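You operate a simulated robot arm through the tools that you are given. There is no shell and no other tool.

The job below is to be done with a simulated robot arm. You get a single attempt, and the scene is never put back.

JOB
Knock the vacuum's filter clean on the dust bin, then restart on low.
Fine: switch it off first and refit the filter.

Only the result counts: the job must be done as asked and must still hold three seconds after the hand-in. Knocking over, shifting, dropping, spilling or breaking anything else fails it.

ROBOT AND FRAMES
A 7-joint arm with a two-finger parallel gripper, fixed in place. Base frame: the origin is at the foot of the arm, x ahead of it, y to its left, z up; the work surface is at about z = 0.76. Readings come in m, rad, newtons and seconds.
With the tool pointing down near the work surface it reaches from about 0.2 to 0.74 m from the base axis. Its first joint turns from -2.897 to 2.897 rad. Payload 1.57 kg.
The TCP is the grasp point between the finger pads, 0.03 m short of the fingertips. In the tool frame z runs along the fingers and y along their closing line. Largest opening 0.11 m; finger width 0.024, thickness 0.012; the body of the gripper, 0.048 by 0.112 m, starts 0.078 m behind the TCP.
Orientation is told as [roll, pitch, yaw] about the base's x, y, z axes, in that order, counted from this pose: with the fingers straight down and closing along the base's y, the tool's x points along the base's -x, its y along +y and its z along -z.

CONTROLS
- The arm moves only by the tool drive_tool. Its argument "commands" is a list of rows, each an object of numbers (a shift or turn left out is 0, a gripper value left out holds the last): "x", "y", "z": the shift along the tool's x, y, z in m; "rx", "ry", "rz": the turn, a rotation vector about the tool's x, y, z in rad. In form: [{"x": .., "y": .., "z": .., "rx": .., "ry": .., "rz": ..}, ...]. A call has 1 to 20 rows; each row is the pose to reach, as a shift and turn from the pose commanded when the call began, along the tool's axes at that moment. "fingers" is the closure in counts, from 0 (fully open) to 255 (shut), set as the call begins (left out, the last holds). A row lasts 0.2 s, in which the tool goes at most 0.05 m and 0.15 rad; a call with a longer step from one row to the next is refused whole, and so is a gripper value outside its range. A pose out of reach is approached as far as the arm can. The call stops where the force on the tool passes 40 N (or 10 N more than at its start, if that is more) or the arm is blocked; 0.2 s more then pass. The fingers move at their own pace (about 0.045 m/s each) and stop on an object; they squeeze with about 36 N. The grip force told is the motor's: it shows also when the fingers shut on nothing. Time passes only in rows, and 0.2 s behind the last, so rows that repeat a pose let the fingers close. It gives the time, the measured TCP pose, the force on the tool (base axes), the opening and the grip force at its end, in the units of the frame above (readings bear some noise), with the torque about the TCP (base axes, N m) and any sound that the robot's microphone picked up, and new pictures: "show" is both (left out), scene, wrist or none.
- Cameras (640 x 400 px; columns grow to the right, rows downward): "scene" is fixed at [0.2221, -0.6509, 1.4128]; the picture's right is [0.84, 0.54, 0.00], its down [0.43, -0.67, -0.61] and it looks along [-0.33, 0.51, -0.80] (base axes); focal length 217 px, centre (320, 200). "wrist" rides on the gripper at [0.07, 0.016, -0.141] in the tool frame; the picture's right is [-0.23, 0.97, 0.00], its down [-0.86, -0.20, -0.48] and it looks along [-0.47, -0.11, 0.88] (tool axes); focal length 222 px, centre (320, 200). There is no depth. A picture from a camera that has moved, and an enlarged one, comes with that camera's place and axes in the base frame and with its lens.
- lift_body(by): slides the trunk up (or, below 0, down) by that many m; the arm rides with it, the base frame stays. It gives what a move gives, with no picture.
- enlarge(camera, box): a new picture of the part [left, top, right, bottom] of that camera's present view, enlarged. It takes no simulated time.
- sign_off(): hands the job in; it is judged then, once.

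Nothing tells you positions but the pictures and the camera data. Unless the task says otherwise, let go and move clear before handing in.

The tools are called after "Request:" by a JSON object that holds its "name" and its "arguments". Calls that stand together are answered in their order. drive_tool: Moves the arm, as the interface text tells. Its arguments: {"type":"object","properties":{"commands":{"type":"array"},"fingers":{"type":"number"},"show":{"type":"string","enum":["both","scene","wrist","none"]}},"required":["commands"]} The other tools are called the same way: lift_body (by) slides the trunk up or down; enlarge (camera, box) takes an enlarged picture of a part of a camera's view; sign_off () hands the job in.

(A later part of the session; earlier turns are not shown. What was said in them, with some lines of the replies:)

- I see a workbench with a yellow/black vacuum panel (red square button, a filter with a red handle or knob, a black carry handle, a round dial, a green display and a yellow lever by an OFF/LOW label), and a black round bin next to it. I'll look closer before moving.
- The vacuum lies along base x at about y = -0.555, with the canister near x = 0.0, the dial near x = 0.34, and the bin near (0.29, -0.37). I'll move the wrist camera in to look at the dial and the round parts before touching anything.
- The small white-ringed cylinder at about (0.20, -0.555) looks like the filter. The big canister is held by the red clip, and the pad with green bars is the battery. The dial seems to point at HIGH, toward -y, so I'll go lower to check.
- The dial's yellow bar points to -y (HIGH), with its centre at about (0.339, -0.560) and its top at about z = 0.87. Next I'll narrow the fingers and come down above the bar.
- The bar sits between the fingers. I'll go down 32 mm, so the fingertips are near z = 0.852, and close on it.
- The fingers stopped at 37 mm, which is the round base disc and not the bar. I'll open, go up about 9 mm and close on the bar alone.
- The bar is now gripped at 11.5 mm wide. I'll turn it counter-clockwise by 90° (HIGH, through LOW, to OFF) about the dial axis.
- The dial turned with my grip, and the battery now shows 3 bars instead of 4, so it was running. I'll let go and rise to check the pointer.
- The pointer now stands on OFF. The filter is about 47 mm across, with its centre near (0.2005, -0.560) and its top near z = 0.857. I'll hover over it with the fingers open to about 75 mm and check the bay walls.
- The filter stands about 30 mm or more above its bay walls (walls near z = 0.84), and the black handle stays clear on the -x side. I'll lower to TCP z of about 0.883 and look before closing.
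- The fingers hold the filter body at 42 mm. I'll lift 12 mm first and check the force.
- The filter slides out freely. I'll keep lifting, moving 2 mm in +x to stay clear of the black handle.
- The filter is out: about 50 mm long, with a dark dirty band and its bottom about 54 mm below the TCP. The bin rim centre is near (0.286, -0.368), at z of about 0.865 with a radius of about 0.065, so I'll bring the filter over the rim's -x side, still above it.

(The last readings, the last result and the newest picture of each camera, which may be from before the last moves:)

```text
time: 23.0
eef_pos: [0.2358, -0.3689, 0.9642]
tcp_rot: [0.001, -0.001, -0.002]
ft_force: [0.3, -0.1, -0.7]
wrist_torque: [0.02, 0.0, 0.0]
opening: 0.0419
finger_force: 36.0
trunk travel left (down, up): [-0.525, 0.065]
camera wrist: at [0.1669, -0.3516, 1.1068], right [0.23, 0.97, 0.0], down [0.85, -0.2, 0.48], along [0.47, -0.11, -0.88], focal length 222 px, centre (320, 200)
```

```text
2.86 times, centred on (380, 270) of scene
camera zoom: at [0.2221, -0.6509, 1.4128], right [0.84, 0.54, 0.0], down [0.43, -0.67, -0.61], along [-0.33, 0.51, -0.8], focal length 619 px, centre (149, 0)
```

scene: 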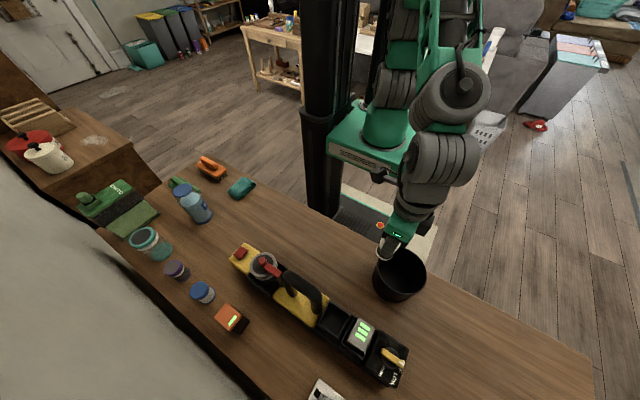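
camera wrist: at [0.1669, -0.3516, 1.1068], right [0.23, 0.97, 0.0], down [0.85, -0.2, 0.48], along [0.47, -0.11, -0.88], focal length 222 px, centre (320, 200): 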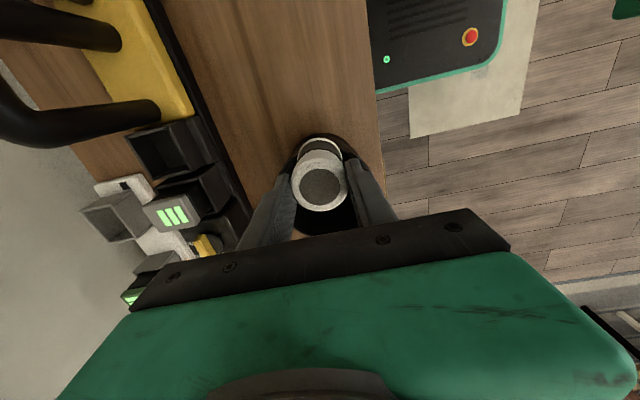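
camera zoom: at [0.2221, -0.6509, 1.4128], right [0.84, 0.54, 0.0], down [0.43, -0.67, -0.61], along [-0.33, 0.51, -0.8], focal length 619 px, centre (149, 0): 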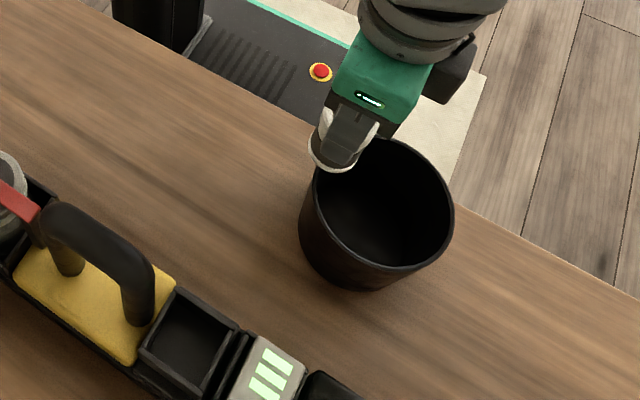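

The filter hangs over the rim's -x edge with its centre inside the mouth. I'll go down in small steps to find the contact height gently.

Request:
{"name": "drive_tool", "arguments": {"commands": [{"z": 0.01}, {"z": 0.02}, {"z": 0.028}, {"z": 0.028}], "fingers": 255, "show": "wrist"}}

Request:
{"name": "enlarge", "arguments": {"camera": "wrist", "box": [220, 80, 460, 240]}}

Request:
{"name": "enlarge", "arguments": {"camera": "scene", "box": [350, 210, 450, 310]}}

```text
time: 24.0
eef_pos: [0.2346, -0.3693, 0.9404]
tcp_rot: [-0.005, -0.003, -0.001]
ft_force: [-1.7, 2.2, 34.6]
wrist_torque: [0.47, 0.01, 0.15]
opening: 0.0418
finger_force: 36.3
trunk travel left (down, up): [-0.525, 0.065]
camera wrist: at [0.1665, -0.3512, 1.0819], right [0.23, 0.97, -0.01], down [0.85, -0.2, 0.48], along [0.47, -0.12, -0.88], focal length 222 px, centre (320, 200)
```

wrist: 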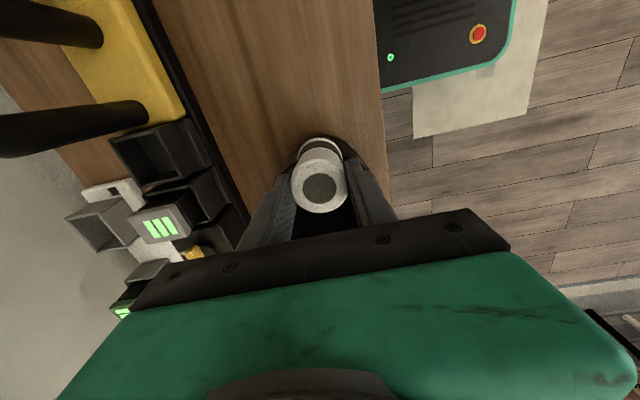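

```text
2.50 times, centred on (340, 160) of wrist
camera zoom: at [0.1665, -0.3512, 1.0819], right [0.23, 0.97, -0.01], down [0.85, -0.2, 0.48], along [0.47, -0.12, -0.88], focal length 555 px, centre (270, 300)
```

zoom: 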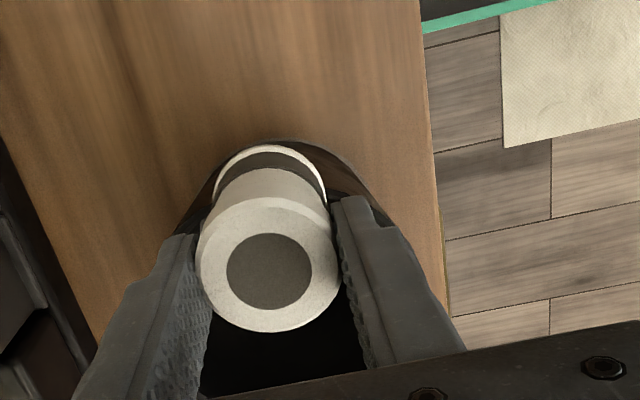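

```text
4.00 times, centred on (400, 260) of scene
camera zoom: at [0.2221, -0.6509, 1.4128], right [0.84, 0.54, 0.0], down [0.43, -0.67, -0.61], along [-0.33, 0.51, -0.8], focal length 867 px, centre (0, -40)
```

zoom: 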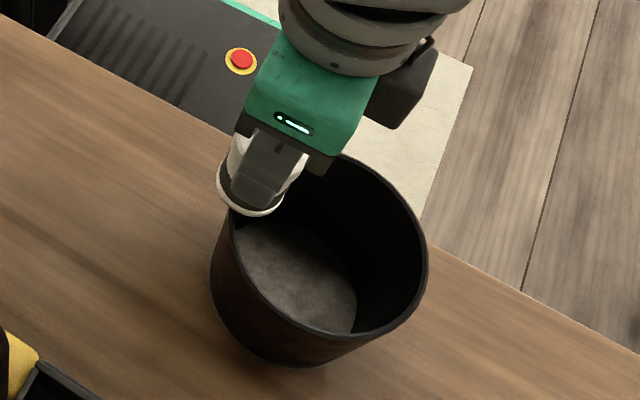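

Contact came earlier than expected: 35 N at TCP z of about 0.940. Dust dropped into the bin and the filter's dark disc shrank, so that counted as a knock. I'll back off and check that the bin hasn't moved.

Request:
{"name": "drive_tool", "arguments": {"commands": [{"z": -0.01}, {"z": -0.02}, {"z": -0.02}], "fingers": 255, "show": "both"}}

Request:
{"name": "enlarge", "arguments": {"camera": "scene", "box": [350, 210, 450, 310]}}

Request:
{"name": "enlarge", "arguments": {"camera": "wrist", "box": [220, 80, 460, 240]}}

```text
time: 24.8
eef_pos: [0.2358, -0.3692, 0.9568]
tcp_rot: [0.001, -0.001, -0.002]
ft_force: [1.4, 0.1, 0.0]
wrist_torque: [0.02, 0.01, 0.02]
opening: 0.0417
finger_force: 35.8
trunk travel left (down, up): [-0.525, 0.065]
camera wrist: at [0.1668, -0.3515, 1.0986], right [0.23, 0.97, 0.0], down [0.86, -0.2, 0.48], along [0.47, -0.11, -0.88], focal length 222 px, centre (320, 200)
```

scene: 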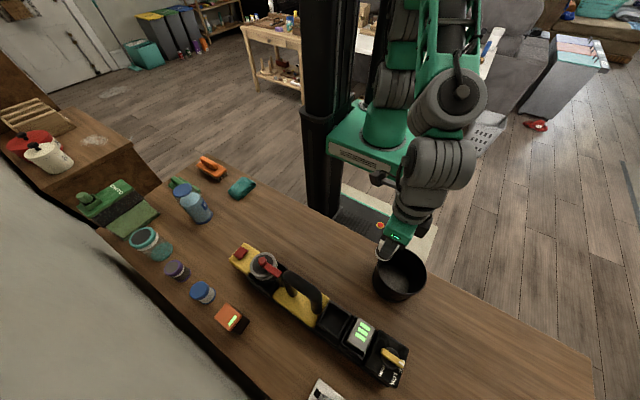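
wrist: 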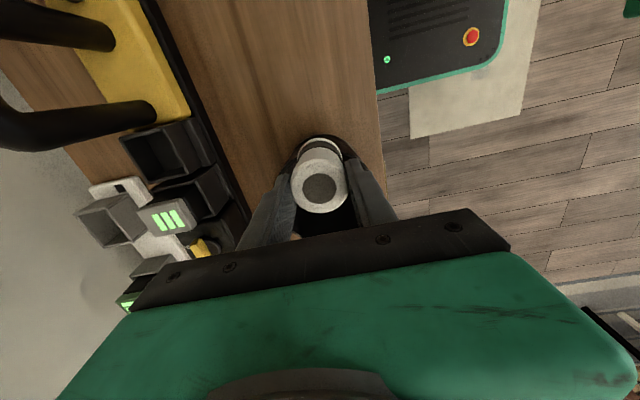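

```text
4.00 times, centred on (400, 260) of scene
camera zoom: at [0.2221, -0.6509, 1.4128], right [0.84, 0.54, 0.0], down [0.43, -0.67, -0.61], along [-0.33, 0.51, -0.8], focal length 867 px, centre (0, -40)
```

zoom: 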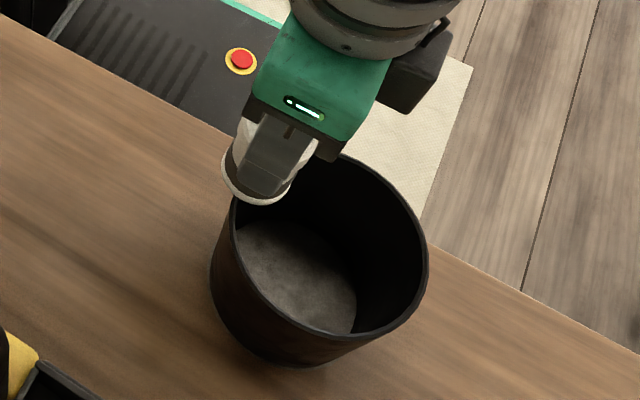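

```text
2.50 times, centred on (340, 160) of wrist
camera zoom: at [0.1668, -0.3515, 1.0986], right [0.23, 0.97, 0.0], down [0.86, -0.2, 0.48], along [0.47, -0.11, -0.88], focal length 555 px, centre (270, 300)
```

zoom: 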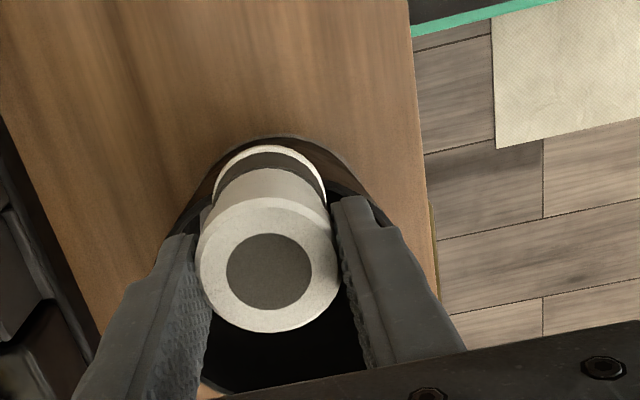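

The bin stayed in place, with its rim in the same pixels. Now I'll do a quicker, shallower tap and lift off.

Request:
{"name": "drive_tool", "arguments": {"commands": [{"z": 0.0175}, {"z": 0.0}, {"z": 0.0}], "fingers": 255, "show": "none"}}

Request:
{"name": "enlarge", "arguments": {"camera": "wrist", "box": [220, 80, 460, 240]}}

Request:
{"name": "enlarge", "arguments": {"camera": "scene", "box": [350, 210, 450, 310]}}

```text
time: 25.6
eef_pos: [0.2353, -0.3687, 0.9585]
tcp_rot: [0.0, 0.0, -0.002]
ft_force: [-0.4, 0.8, -1.2]
wrist_torque: [0.01, 0.01, -0.02]
opening: 0.0418
finger_force: 36.0
trunk travel left (down, up): [-0.525, 0.065]
```

```text
2.50 times, centred on (340, 160) of wrist
camera zoom: at [0.167, -0.3509, 1.0995], right [0.23, 0.97, 0.0], down [0.85, -0.2, 0.48], along [0.47, -0.11, -0.88], focal length 555 px, centre (270, 300)
```

zoom: 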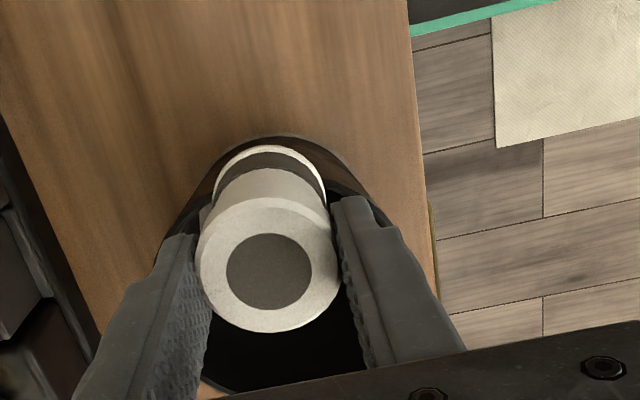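

```text
4.00 times, centred on (400, 260) of scene
camera zoom: at [0.2221, -0.6509, 1.4128], right [0.84, 0.54, 0.0], down [0.43, -0.67, -0.61], along [-0.33, 0.51, -0.8], focal length 867 px, centre (0, -40)
```

zoom: 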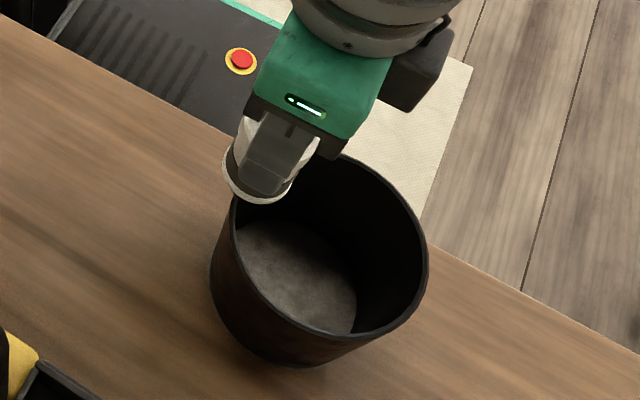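

That tap may have been too light, since the disc is unchanged. I'll tap a little deeper with a short dwell, close to the first contact that worked.

Request:
{"name": "drive_tool", "arguments": {"commands": [{"z": 0.01}, {"z": 0.02}, {"z": 0.02}], "fingers": 255, "show": "none"}}

Request:
{"name": "enlarge", "arguments": {"camera": "wrist", "box": [220, 80, 460, 240]}}

Request:
{"name": "enlarge", "arguments": {"camera": "scene", "box": [350, 210, 450, 310]}}

```text
time: 26.4
eef_pos: [0.2358, -0.369, 0.9395]
tcp_rot: [-0.006, -0.003, -0.002]
ft_force: [-1.6, 2.6, 27.3]
wrist_torque: [0.25, 0.12, 0.05]
opening: 0.0418
finger_force: 36.7
trunk travel left (down, up): [-0.525, 0.065]
```

```text
2.50 times, centred on (340, 160) of wrist
camera zoom: at [0.1671, -0.3509, 1.0819], right [0.23, 0.97, 0.0], down [0.85, -0.2, 0.48], along [0.47, -0.11, -0.88], focal length 555 px, centre (270, 300)
```

zoom: 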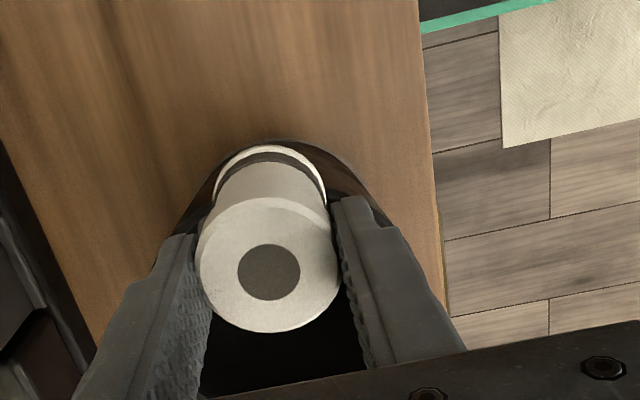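

```text
4.00 times, centred on (400, 260) of scene
camera zoom: at [0.2221, -0.6509, 1.4128], right [0.84, 0.54, 0.0], down [0.43, -0.67, -0.61], along [-0.33, 0.51, -0.8], focal length 867 px, centre (0, -40)
```

zoom: 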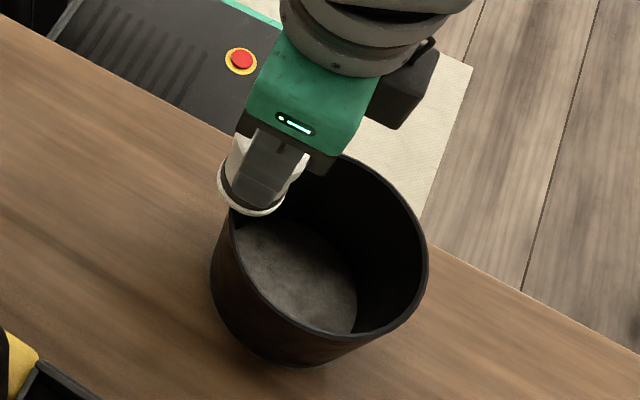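

That worked: the disc shrank again from 43 to 31 px and more of the band is white. The bin is unmoved. I'll repeat the same tap (lift 20 mm, down 20 mm).

Request:
{"name": "drive_tool", "arguments": {"commands": [{"z": -0.01}, {"z": -0.02}, {"z": -0.02}], "fingers": 255, "show": "none"}}

Request:
{"name": "drive_tool", "arguments": {"commands": [{"z": 0.01}, {"z": 0.02}, {"z": 0.02}], "fingers": 255, "show": "none"}}

Request:
{"name": "enlarge", "arguments": {"camera": "wrist", "box": [220, 80, 460, 240]}}

Request:
{"name": "enlarge", "arguments": {"camera": "scene", "box": [350, 210, 450, 310]}}

```text
time: 27.2
eef_pos: [0.2353, -0.3677, 0.9567]
tcp_rot: [0.0, 0.001, -0.001]
ft_force: [0.3, 0.7, -0.7]
wrist_torque: [0.0, 0.01, 0.01]
opening: 0.0418
finger_force: 36.0
trunk travel left (down, up): [-0.525, 0.065]
```

```text
time: 28.0
eef_pos: [0.2358, -0.3691, 0.9401]
tcp_rot: [-0.005, -0.004, -0.001]
ft_force: [-2.0, 2.7, 28.9]
wrist_torque: [0.28, 0.08, 0.07]
opening: 0.0413
finger_force: 36.3
trunk travel left (down, up): [-0.525, 0.065]
```

```text
2.50 times, centred on (340, 160) of wrist
camera zoom: at [0.1669, -0.3513, 1.0817], right [0.23, 0.97, -0.01], down [0.85, -0.2, 0.48], along [0.47, -0.11, -0.88], focal length 555 px, centre (270, 300)
```

zoom: 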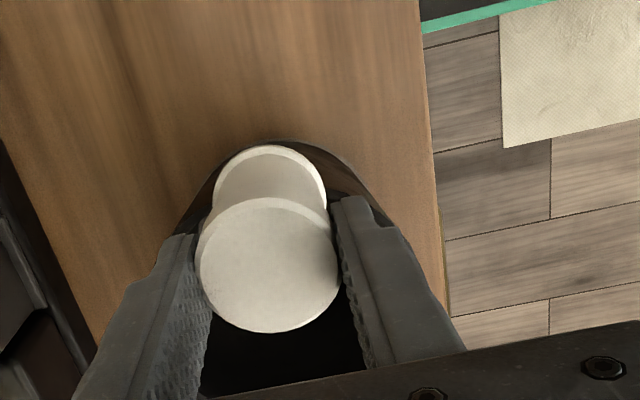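

```text
4.00 times, centred on (400, 260) of scene
camera zoom: at [0.2221, -0.6509, 1.4128], right [0.84, 0.54, 0.0], down [0.43, -0.67, -0.61], along [-0.33, 0.51, -0.8], focal length 867 px, centre (0, -40)
```

zoom: 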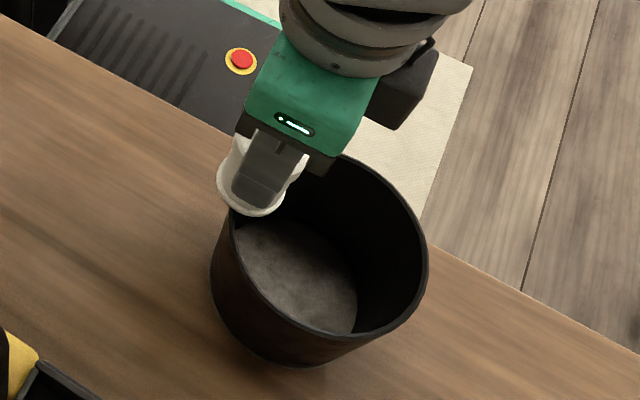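

The filter is now fully white and clean, the dust is in the bin, and the bin hasn't moved. I'll lift off and carry the filter back over its bay.

Request:
{"name": "drive_tool", "arguments": {"commands": [{"z": -0.02}, {"z": -0.05}, {"z": -0.088}, {"x": 0.008, "y": -0.04, "z": -0.088}, {"x": 0.016, "y": -0.08, "z": -0.088}, {"x": 0.022, "y": -0.12, "z": -0.088}, {"x": 0.028, "y": -0.16, "z": -0.088}, {"x": 0.032, "y": -0.19, "z": -0.088}, {"x": 0.032, "y": -0.19, "z": -0.088}], "fingers": 255}}

Request:
{"name": "enlarge", "arguments": {"camera": "wrist", "box": [240, 80, 400, 220]}}

Request:
{"name": "enlarge", "arguments": {"camera": "scene", "box": [350, 210, 450, 310]}}

```text
time: 30.0
eef_pos: [0.2037, -0.5592, 1.0246]
tcp_rot: [0.0, 0.0, -0.002]
ft_force: [0.8, 0.6, -0.6]
wrist_torque: [0.0, 0.01, -0.01]
opening: 0.0416
finger_force: 36.0
trunk travel left (down, up): [-0.525, 0.065]
camera wrist: at [0.1343, -0.5428, 1.1671], right [0.23, 0.97, 0.0], down [0.85, -0.2, 0.48], along [0.47, -0.11, -0.88], focal length 222 px, centre (320, 200)
```

scene: 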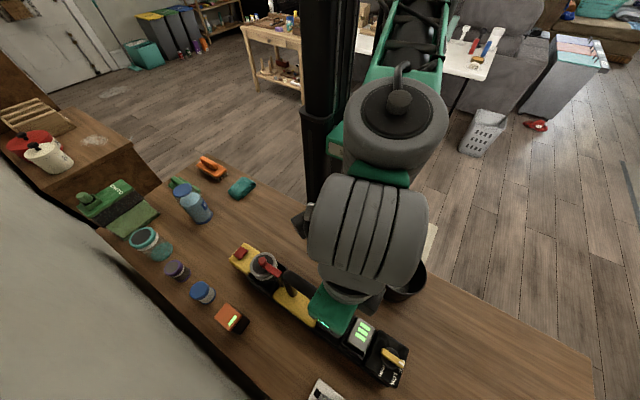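
wrist: 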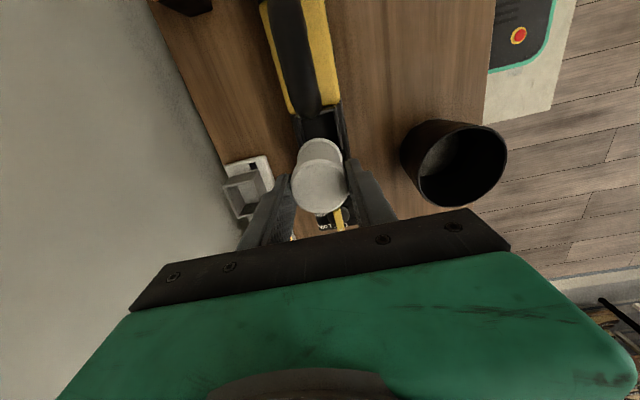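

```text
2.86 times, centred on (320, 150) of wrist
camera zoom: at [0.1343, -0.5428, 1.1671], right [0.23, 0.97, 0.0], down [0.85, -0.2, 0.48], along [0.47, -0.11, -0.88], focal length 635 px, centre (320, 343)
```

zoom: 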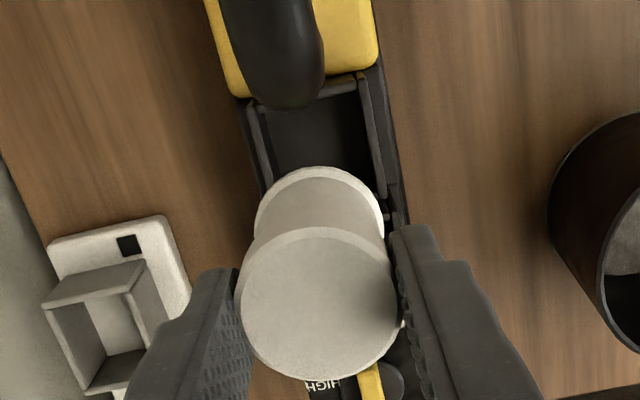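

```text
4.00 times, centred on (400, 260) of scene
camera zoom: at [0.2221, -0.6509, 1.4128], right [0.84, 0.54, 0.0], down [0.43, -0.67, -0.61], along [-0.33, 0.51, -0.8], focal length 867 px, centre (0, -40)
```

zoom: 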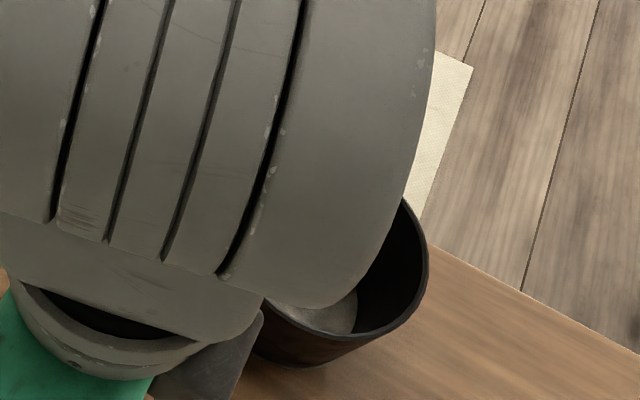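

The filter slid up about 3 mm in the grip and tilted by less than 2°, which the bay clearance allows. I'll go down into the bay, stopping just above the seat to check.

Request:
{"name": "drive_tool", "arguments": {"commands": [{"x": 0.001, "z": 0.03}, {"x": 0.001, "z": 0.06}, {"x": 0.001, "z": 0.08}, {"x": 0.001, "z": 0.095}, {"x": 0.001, "z": 0.105}, {"x": 0.001, "z": 0.105}], "fingers": 255, "show": "wrist"}}

Request:
{"name": "enlarge", "arguments": {"camera": "wrist", "box": [240, 80, 400, 220]}}

```text
time: 31.4
eef_pos: [0.2037, -0.5589, 0.9199]
tcp_rot: [-0.001, 0.0, -0.002]
ft_force: [0.2, -0.2, -1.1]
wrist_torque: [0.01, 0.04, -0.02]
opening: 0.0415
finger_force: 36.2
trunk travel left (down, up): [-0.525, 0.065]
camera wrist: at [0.1343, -0.5418, 1.0616], right [0.23, 0.97, 0.0], down [0.85, -0.2, 0.48], along [0.47, -0.11, -0.88], focal length 222 px, centre (320, 200)
```

wrist: 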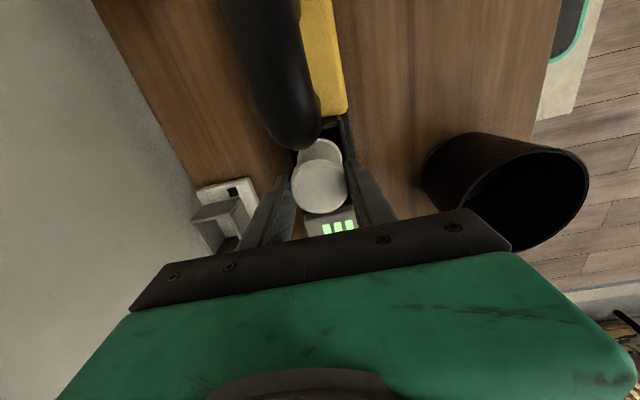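

```text
2.86 times, centred on (320, 150) of wrist
camera zoom: at [0.1343, -0.5418, 1.0616], right [0.23, 0.97, 0.0], down [0.85, -0.2, 0.48], along [0.47, -0.11, -0.88], focal length 635 px, centre (320, 343)
```

zoom: 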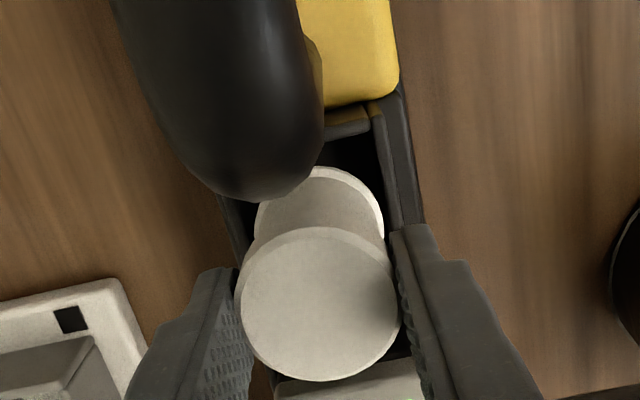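

Request:
{"name": "drive_tool", "arguments": {"commands": [{"z": 0.008}, {"z": 0.016}, {"z": 0.024}, {"z": 0.03}, {"z": 0.03}], "fingers": 255, "show": "wrist"}}

Request:
{"name": "enlarge", "arguments": {"camera": "wrist", "box": [250, 120, 390, 240]}}

```text
time: 32.6
eef_pos: [0.2034, -0.5585, 0.8903]
tcp_rot: [0.0, 0.0, -0.001]
ft_force: [-0.4, -0.3, 0.1]
wrist_torque: [0.0, 0.02, -0.01]
opening: 0.0414
finger_force: 35.8
trunk travel left (down, up): [-0.525, 0.065]
camera wrist: at [0.1341, -0.5418, 1.0315], right [0.23, 0.97, 0.0], down [0.85, -0.2, 0.48], along [0.47, -0.11, -0.88], focal length 222 px, centre (320, 200)
```

wrist: 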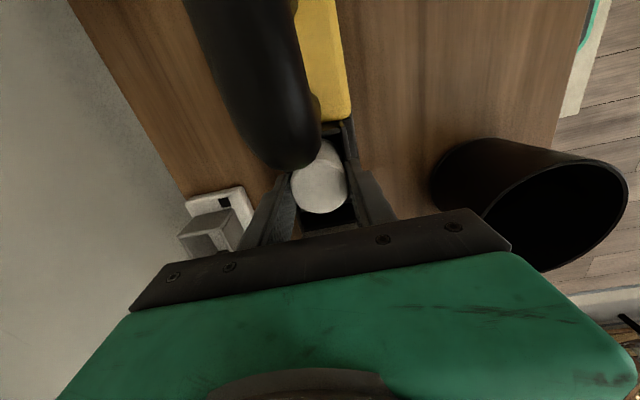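

```text
3.33 times, centred on (320, 180) of wrist
camera zoom: at [0.1341, -0.5418, 1.0315], right [0.23, 0.97, 0.0], down [0.85, -0.2, 0.48], along [0.47, -0.11, -0.88], focal length 740 px, centre (320, 267)
```

zoom: 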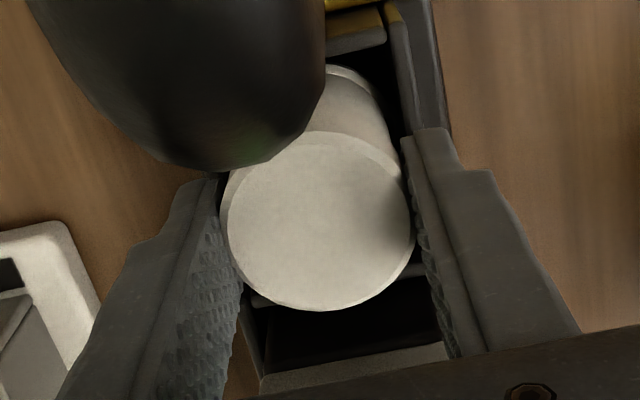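

Request:
{"name": "drive_tool", "arguments": {"commands": [{"z": 0.003}, {"z": 0.006}, {"z": 0.006}], "fingers": 255, "show": "none"}}

Request:
{"name": "drive_tool", "arguments": {"commands": [{"z": 0.0025}, {"z": 0.0025}], "fingers": 255, "show": "wrist"}}

Request:
{"name": "enlarge", "arguments": {"camera": "wrist", "box": [250, 120, 390, 240]}}

```text
time: 33.4
eef_pos: [0.2028, -0.5582, 0.8834]
tcp_rot: [0.001, 0.0, -0.003]
ft_force: [0.3, 0.3, -0.6]
wrist_torque: [0.02, 0.0, 0.02]
opening: 0.0416
finger_force: 36.0
trunk travel left (down, up): [-0.525, 0.065]
```

```text
time: 34.0
eef_pos: [0.2014, -0.559, 0.8805]
tcp_rot: [0.0, 0.0, -0.001]
ft_force: [-0.9, -0.3, -1.4]
wrist_torque: [-0.01, -0.01, -0.01]
opening: 0.0413
finger_force: 35.5
trunk travel left (down, up): [-0.525, 0.065]
camera wrist: at [0.1339, -0.5418, 1.023], right [0.23, 0.97, 0.0], down [0.85, -0.2, 0.48], along [0.47, -0.11, -0.88], focal length 222 px, centre (320, 200)
```

wrist: 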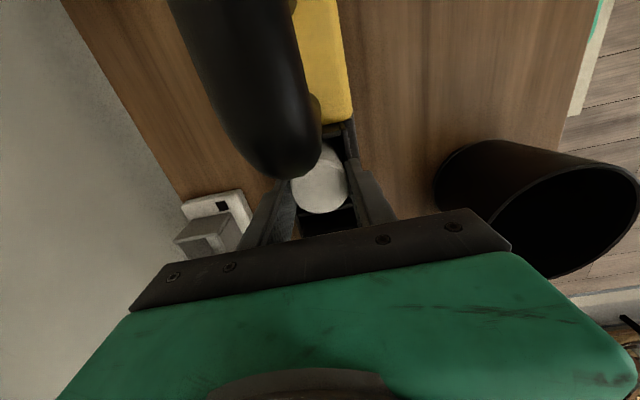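

```text
3.33 times, centred on (320, 180) of wrist
camera zoom: at [0.1339, -0.5418, 1.023], right [0.23, 0.97, 0.0], down [0.85, -0.2, 0.48], along [0.47, -0.11, -0.88], focal length 740 px, centre (320, 267)
```

zoom: 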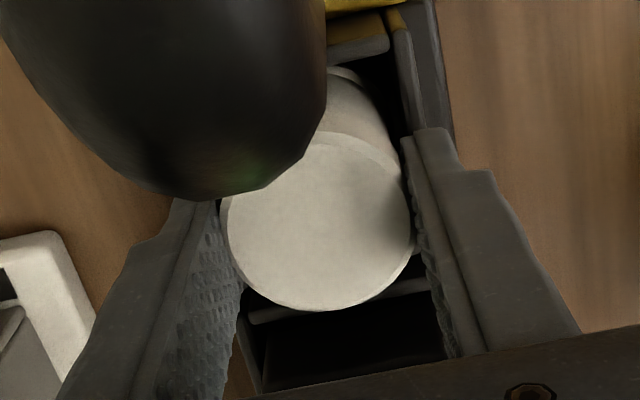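

No contact yet. I'll creep down another few millimetres.

Request:
{"name": "drive_tool", "arguments": {"commands": [{"z": 0.0015}, {"z": 0.0025}, {"z": 0.0025}], "fingers": 255, "show": "none"}}

```text
time: 34.8
eef_pos: [0.2027, -0.5593, 0.88]
tcp_rot: [-0.002, 0.0, -0.002]
ft_force: [-1.1, 1.3, 8.2]
wrist_torque: [0.11, 0.01, 0.06]
opening: 0.0414
finger_force: 36.1
trunk travel left (down, up): [-0.525, 0.065]
```

The filter touches the bay floor at about 9 N, so it's seated. I'll open and rise straight up.

Request:
{"name": "drive_tool", "arguments": {"commands": [{"z": 0}, {"z": 0}, {"z": 0}], "fingers": 81, "show": "none"}}

Request:
{"name": "drive_tool", "arguments": {"commands": [{"z": -0.02}, {"z": -0.05}, {"z": -0.08}, {"z": -0.1}, {"z": -0.1}], "fingers": 81}}

Request:
{"name": "enlarge", "arguments": {"camera": "wrist", "box": [240, 80, 400, 220]}}

```text
time: 35.6
eef_pos: [0.2027, -0.5582, 0.8787]
tcp_rot: [0.002, 0.0, -0.002]
ft_force: [-0.6, 0.1, -0.4]
wrist_torque: [-0.02, 0.0, -0.02]
opening: 0.0751
finger_force: 0.0
trunk travel left (down, up): [-0.525, 0.065]
```

```text
time: 36.8
eef_pos: [0.2037, -0.5582, 0.9789]
tcp_rot: [0.0, 0.0, -0.002]
ft_force: [0.6, -0.6, 0.3]
wrist_torque: [0.01, 0.01, -0.02]
opening: 0.075
finger_force: 0.0
trunk travel left (down, up): [-0.525, 0.065]
camera wrist: at [0.1343, -0.5412, 1.1212], right [0.23, 0.97, 0.0], down [0.85, -0.2, 0.48], along [0.47, -0.11, -0.88], focal length 222 px, centre (320, 200)
```

scene: 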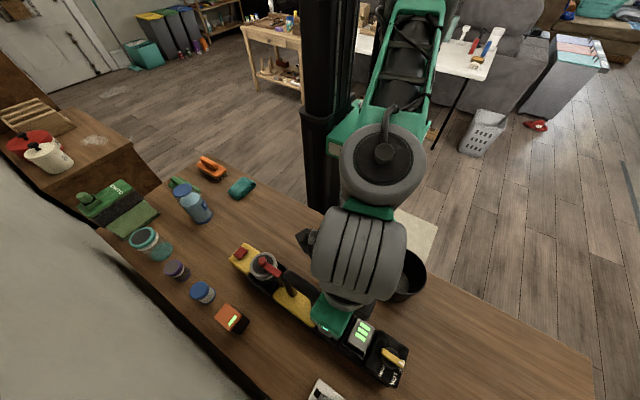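
wrist: 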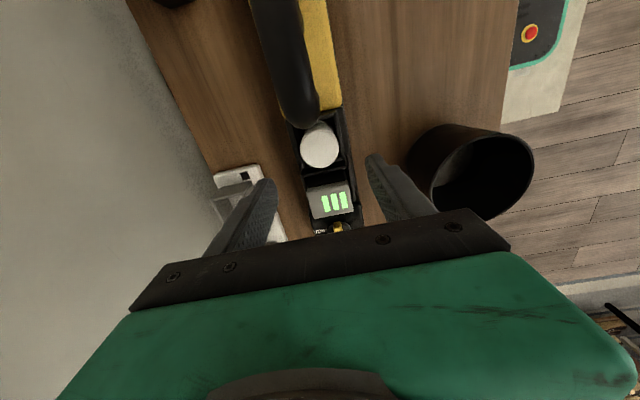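

```text
2.86 times, centred on (320, 150) of wrist
camera zoom: at [0.1343, -0.5412, 1.1212], right [0.23, 0.97, 0.0], down [0.85, -0.2, 0.48], along [0.47, -0.11, -0.88], focal length 635 px, centre (320, 343)
```

zoom: 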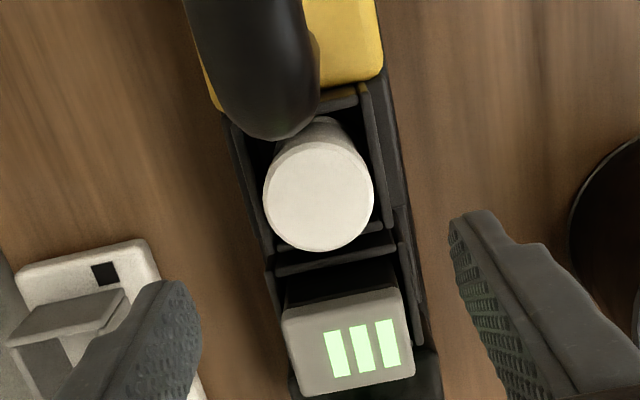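

The filter is back in its bay, white side up. I'll go over to the dial, narrow the fingers, and look at the filter in the scene view on the way.

Request:
{"name": "drive_tool", "arguments": {"commands": [{"x": -0.03}, {"x": -0.07}, {"x": -0.11}, {"x": -0.1353, "y": -0.0011, "z": 0.01}, {"x": -0.1353, "y": -0.0011, "z": 0.028}, {"x": -0.1353, "y": -0.0011, "z": 0.028}], "fingers": 151}}

Request:
{"name": "enlarge", "arguments": {"camera": "scene", "box": [310, 290, 420, 400]}}

Request:
{"name": "enlarge", "arguments": {"camera": "wrist", "box": [240, 100, 400, 220]}}

Request:
{"name": "enlarge", "arguments": {"camera": "scene", "box": [220, 230, 440, 400]}}

```text
time: 38.2
eef_pos: [0.3378, -0.5607, 0.9515]
tcp_rot: [0.0, 0.002, -0.002]
ft_force: [0.0, -0.4, -0.6]
wrist_torque: [0.0, 0.0, 0.01]
opening: 0.045
finger_force: 0.2
trunk travel left (down, up): [-0.525, 0.065]
camera wrist: at [0.2693, -0.5431, 1.0932], right [0.23, 0.97, 0.0], down [0.85, -0.2, 0.48], along [0.47, -0.11, -0.88], focal length 222 px, centre (320, 200)
```

scene: 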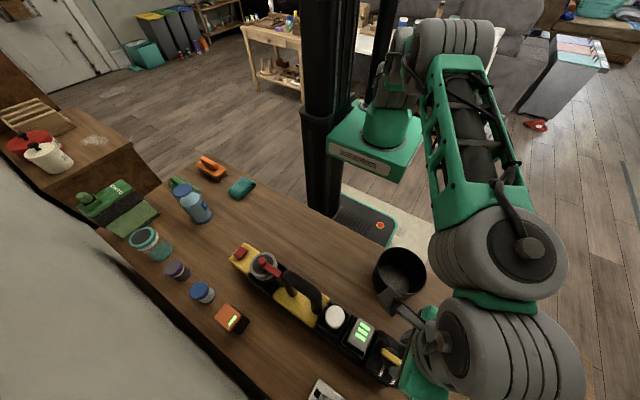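
wrist: 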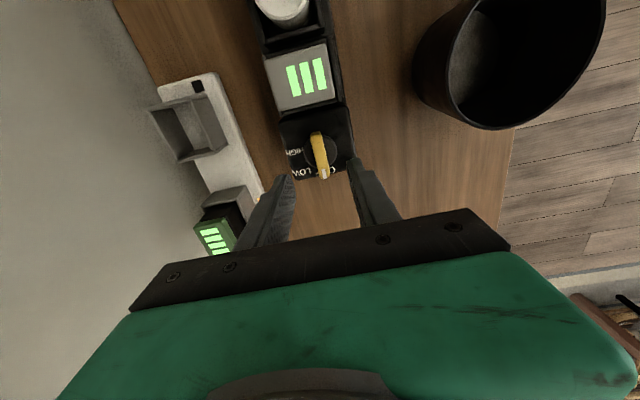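

```text
3.64 times, centred on (365, 345) of scene
camera zoom: at [0.2221, -0.6509, 1.4128], right [0.84, 0.54, 0.0], down [0.43, -0.67, -0.61], along [-0.33, 0.51, -0.8], focal length 788 px, centre (156, -327)
```

zoom: 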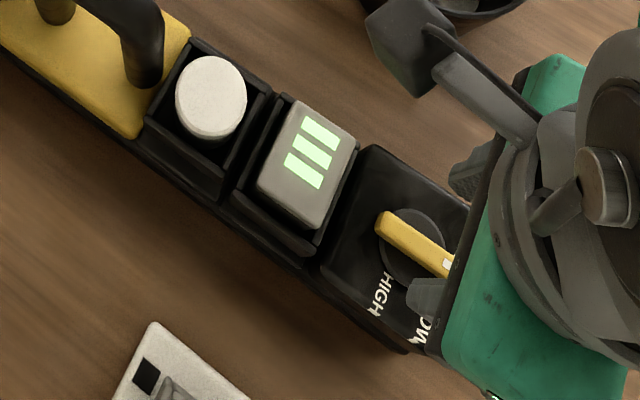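

```text
3.33 times, centred on (320, 160) of wrist
camera zoom: at [0.2693, -0.5431, 1.0932], right [0.23, 0.97, 0.0], down [0.85, -0.2, 0.48], along [0.47, -0.11, -0.88], focal length 740 px, centre (320, 333)
```

zoom: 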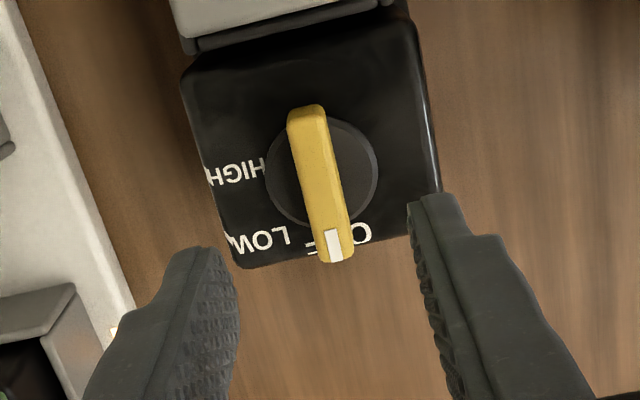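

```text
2.35 times, centred on (330, 315) of scene
camera zoom: at [0.2221, -0.6509, 1.4128], right [0.84, 0.54, 0.0], down [0.43, -0.67, -0.61], along [-0.33, 0.51, -0.8], focal length 510 px, centre (296, -71)
```

zoom: 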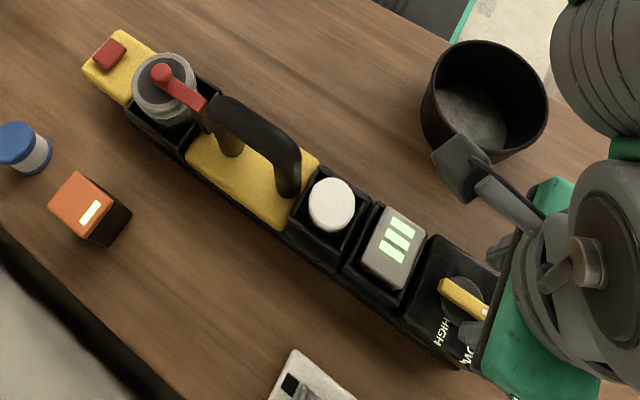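

The filter sits where it started, within about 1.5 mm, and the bin is unmoved. The battery still shows 3 bars with the dial on OFF. Now I'll come down on the dial bar at the same height as before and grip it.

Request:
{"name": "drive_tool", "arguments": {"commands": [{"y": 0.0005, "z": 0.02}, {"y": 0.0005, "z": 0.04}, {"y": 0.0005, "z": 0.055}, {"y": 0.0005, "z": 0.0597}, {"y": 0.0005, "z": 0.0597}], "fingers": 151, "show": "none"}}

Request:
{"name": "drive_tool", "arguments": {"commands": [{"z": 0}, {"z": 0}, {"z": 0}, {"z": 0}], "fingers": 255, "show": "wrist"}}

```text
time: 39.4
eef_pos: [0.3385, -0.5608, 0.8912]
tcp_rot: [0.0, 0.0, -0.003]
ft_force: [0.7, 0.4, 0.4]
wrist_torque: [0.0, 0.02, 0.03]
opening: 0.0449
finger_force: 0.0
trunk travel left (down, up): [-0.525, 0.065]
```

```text
time: 40.4
eef_pos: [0.3384, -0.56, 0.8926]
tcp_rot: [0.0, -0.002, -0.002]
ft_force: [-0.7, 0.2, -0.1]
wrist_torque: [0.03, -0.01, 0.0]
opening: 0.0114
finger_force: 29.1
trunk travel left (down, up): [-0.525, 0.065]
camera wrist: at [0.2691, -0.5427, 1.0338], right [0.23, 0.97, 0.0], down [0.85, -0.2, 0.48], along [0.47, -0.11, -0.88], focal length 222 px, centre (320, 200)
```

wrist: 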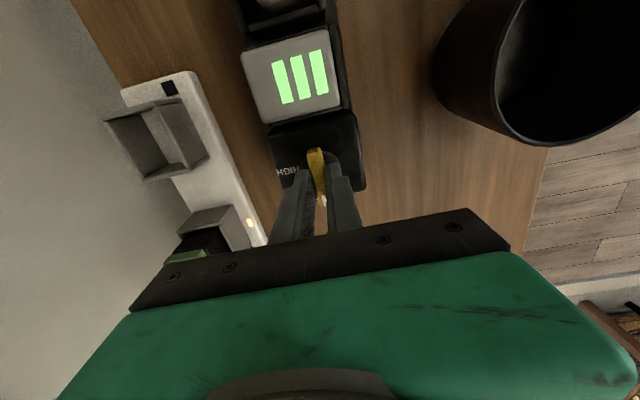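

The bar is gripped. I'll turn it clockwise by 45°, from OFF to LOW.

Request:
{"name": "drive_tool", "arguments": {"commands": [{"rz": 0.13}, {"rz": 0.26}, {"rz": 0.39}, {"rz": 0.52}, {"rz": 0.65}, {"rz": 0.785}, {"rz": 0.785}], "fingers": 255, "show": "none"}}

Request:
{"name": "drive_tool", "arguments": {"commands": [{"z": 0}, {"z": 0}], "fingers": 140, "show": "none"}}

Request:
{"name": "drive_tool", "arguments": {"commands": [{"z": -0.02}, {"z": -0.06}, {"z": -0.1}, {"x": 0.03, "z": -0.12}, {"x": 0.05, "z": -0.13}, {"x": 0.05, "z": -0.13}], "fingers": 140}}

Request:
{"name": "enlarge", "arguments": {"camera": "wrist", "box": [240, 100, 400, 220]}}

```text
time: 42.0
eef_pos: [0.338, -0.5596, 0.892]
tcp_rot: [0.001, 0.0, -0.788]
ft_force: [1.4, 1.6, 4.2]
wrist_torque: [0.2, 0.08, 0.03]
opening: 0.0119
finger_force: 29.2
trunk travel left (down, up): [-0.525, 0.065]
```

```text
time: 42.6
eef_pos: [0.3372, -0.5598, 0.8909]
tcp_rot: [-0.001, 0.0, -0.787]
ft_force: [-0.6, 0.1, -0.4]
wrist_torque: [-0.02, -0.01, 0.0]
opening: 0.0495
finger_force: 0.0
trunk travel left (down, up): [-0.525, 0.065]
```

```text
time: 44.0
eef_pos: [0.3036, -0.5246, 1.0218]
tcp_rot: [0.0, -0.001, -0.785]
ft_force: [-0.2, 0.0, -0.3]
wrist_torque: [0.01, -0.01, -0.02]
opening: 0.0495
finger_force: 0.0
trunk travel left (down, up): [-0.525, 0.065]
camera wrist: at [0.2658, -0.4624, 1.1635], right [0.85, 0.53, 0.0], down [0.46, -0.75, 0.48], along [0.25, -0.41, -0.88], focal length 222 px, centre (320, 200)
```

scene: 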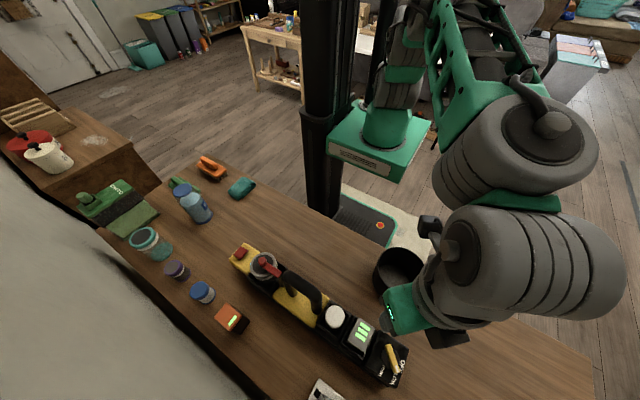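
wrist: 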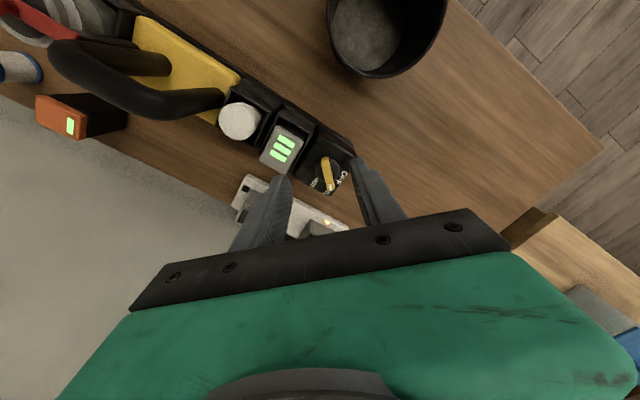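

```text
3.33 times, centred on (320, 160) of wrist
camera zoom: at [0.2658, -0.4624, 1.1635], right [0.85, 0.53, 0.0], down [0.46, -0.75, 0.48], along [0.25, -0.41, -0.88], focal length 740 px, centre (320, 333)
```

zoom: 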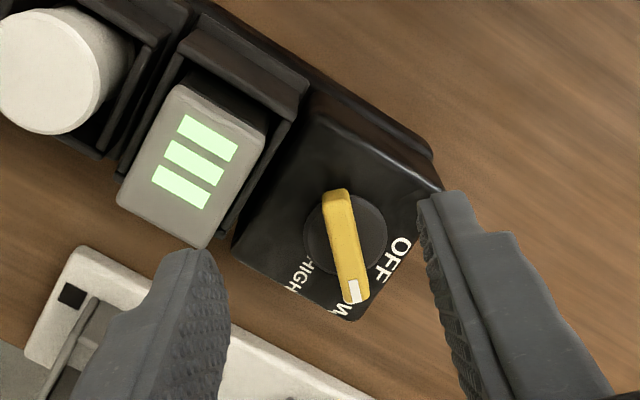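

The pointer now covers LOW. There was a small light beside the red button at the start, while the vacuum was running, so I'll check whether it is lit now to be sure the vacuum really restarted.

Request:
{"name": "enlarge", "arguments": {"camera": "scene", "box": [220, 230, 330, 310]}}

Request:
{"name": "enlarge", "arguments": {"camera": "scene", "box": [310, 290, 420, 400]}}

Request:
{"name": "enlarge", "arguments": {"camera": "scene", "box": [350, 230, 450, 310]}}

```text
5.00 times, centred on (275, 270) of scene
camera zoom: at [0.2221, -0.6509, 1.4128], right [0.84, 0.54, 0.0], down [0.43, -0.67, -0.61], along [-0.33, 0.51, -0.8], focal length 1084 px, centre (545, -150)
```

zoom: 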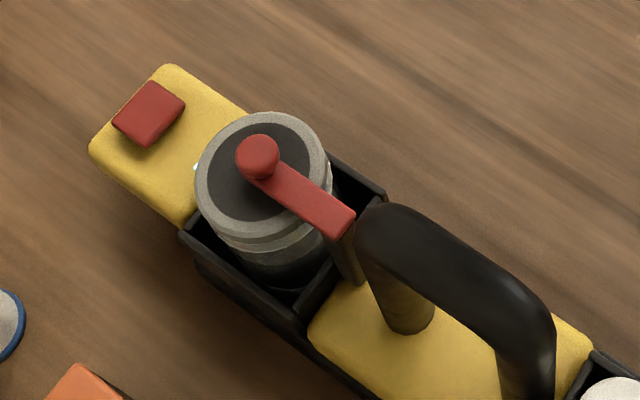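

```text
3.64 times, centred on (365, 345) of scene
camera zoom: at [0.2221, -0.6509, 1.4128], right [0.84, 0.54, 0.0], down [0.43, -0.67, -0.61], along [-0.33, 0.51, -0.8], focal length 788 px, centre (156, -327)
```

zoom: 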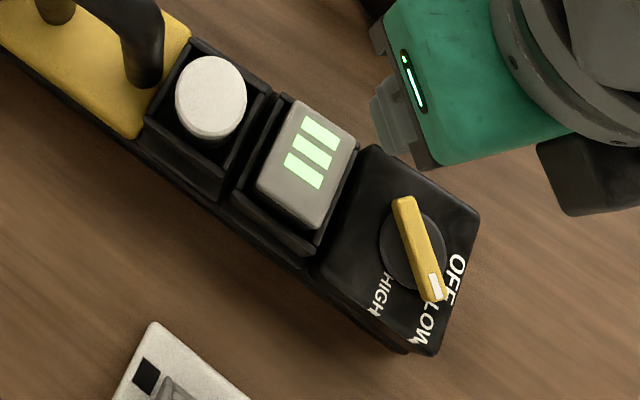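

```text
5.00 times, centred on (400, 270) of scene
camera zoom: at [0.2221, -0.6509, 1.4128], right [0.84, 0.54, 0.0], down [0.43, -0.67, -0.61], along [-0.33, 0.51, -0.8], focal length 1084 px, centre (-80, -150)
```

zoom: 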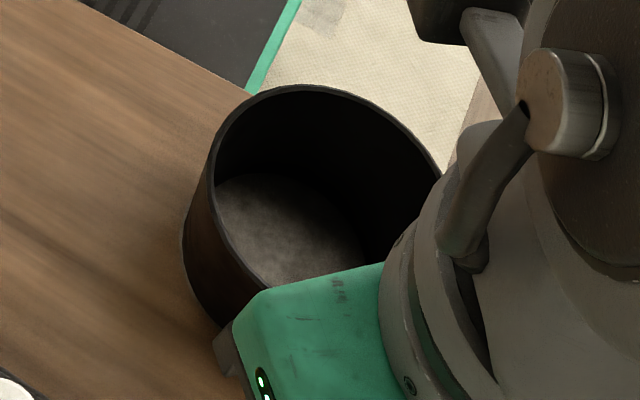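

The dial reads LOW in both views. I'll do one short move clear, up toward the base, placing the wrist camera to see the nozzle light and the whole vacuum.

Request:
{"name": "drive_tool", "arguments": {"commands": [{"x": 0.03, "y": -0.013, "z": -0.03, "rz": -0.1}, {"x": 0.065, "y": -0.028, "z": -0.06, "rz": -0.22}, {"x": 0.1, "y": -0.043, "z": -0.08, "rz": -0.34}, {"x": 0.135, "y": -0.058, "z": -0.1, "rz": -0.46}, {"x": 0.17, "y": -0.074, "z": -0.1, "rz": -0.58}, {"x": 0.21, "y": -0.09, "z": -0.1, "rz": -0.7}, {"x": 0.25, "y": -0.1086, "z": -0.1, "rz": -0.785}, {"x": 0.25, "y": -0.1086, "z": -0.1, "rz": -0.785}], "fingers": 140}}

Request:
{"name": "enlarge", "arguments": {"camera": "wrist", "box": [150, 0, 330, 140]}}

Request:
{"name": "enlarge", "arguments": {"camera": "scene", "box": [210, 230, 430, 400]}}

```text
time: 45.8
eef_pos: [0.049, -0.4226, 1.1211]
tcp_rot: [-0.002, -0.001, -0.001]
ft_force: [-1.0, -1.0, 0.1]
wrist_torque: [-0.01, -0.01, 0.0]
opening: 0.0499
finger_force: 0.0
trunk travel left (down, up): [-0.525, 0.065]
camera wrist: at [-0.0197, -0.4058, 1.2636], right [0.23, 0.97, 0.0], down [0.86, -0.2, 0.48], along [0.47, -0.11, -0.88], focal length 222 px, centre (320, 200)
```

scene: 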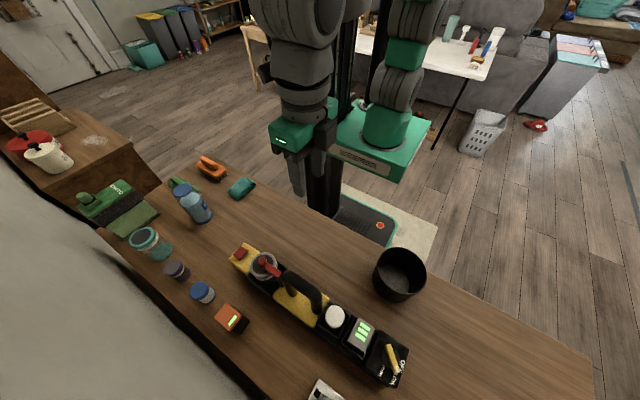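
wrist: 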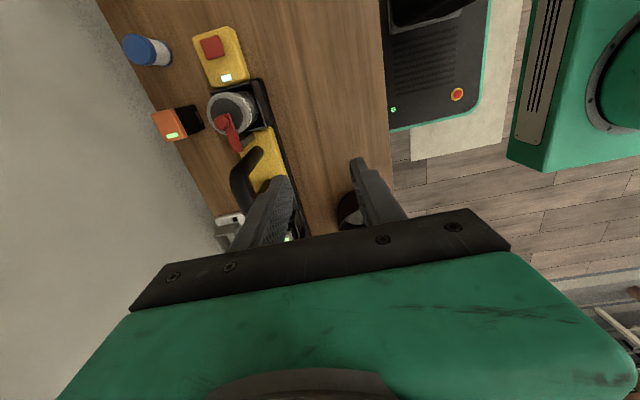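

```text
2.86 times, centred on (240, 70) of wrist
camera zoom: at [-0.0197, -0.4058, 1.2636], right [0.23, 0.97, 0.0], down [0.86, -0.2, 0.48], along [0.47, -0.11, -0.88], focal length 635 px, centre (549, 571)
```

zoom: 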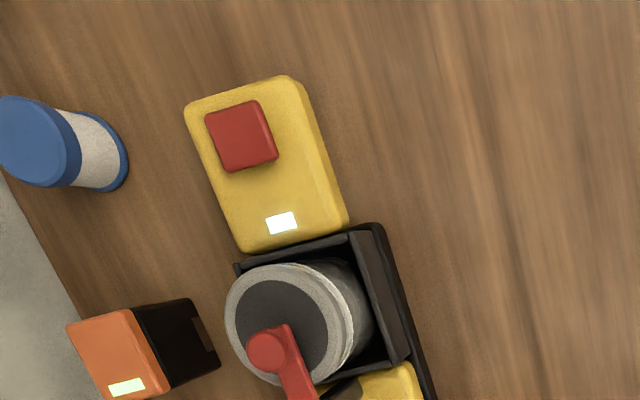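

```text
2.35 times, centred on (320, 315) of scene
camera zoom: at [0.2221, -0.6509, 1.4128], right [0.84, 0.54, 0.0], down [0.43, -0.67, -0.61], along [-0.33, 0.51, -0.8], focal length 510 px, centre (320, -71)
```

zoom: 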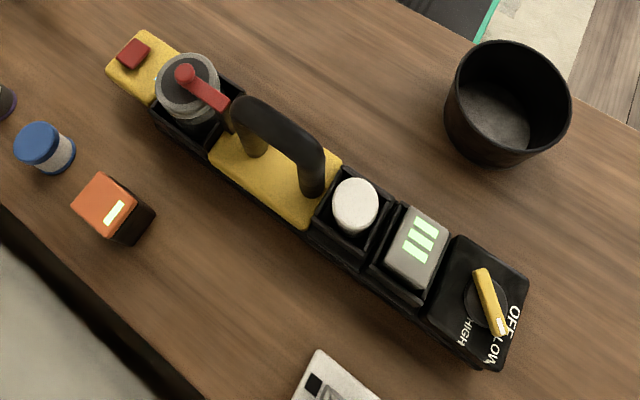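

The light by the red button is lit as it was when running, the dial points to LOW, and the battery holds at 3 bars. The clean filter is back in its bay with the dust in the bin, the bin and other items are where they were, and the arm is clear, so I'm handing in.

Request:
{"name": "sign_off", "arguments": {}}

```text
The job is handed in.
```

The vacuum's filter is knocked clean and back in its bay, and the dial is set to LOW. I've handed the job in but haven't seen the verdict.

- **Switch off:** I turned the dial from HIGH to OFF before touching the filter.
- **Cleaning:** I tapped the filter on the bin's rim until its dark dust was gone and it was white all over. The dust fell into the bin, and the bin did not visibly move.
- **Refit:** The filter went back until it touched the bay floor, within about 1.5 mm of where it started.
- **Restart:** I turned the dial to LOW, and the light by the red button is lit as it was at the start. I didn't check that light while the dial was on OFF, and no motor sound was reported at any point, so I can't fully confirm the vacuum is running.

The battery dropped from four bars to three before I switched the vacuum off, and it stayed at three afterwards. The arm was clear of everything when I handed in.
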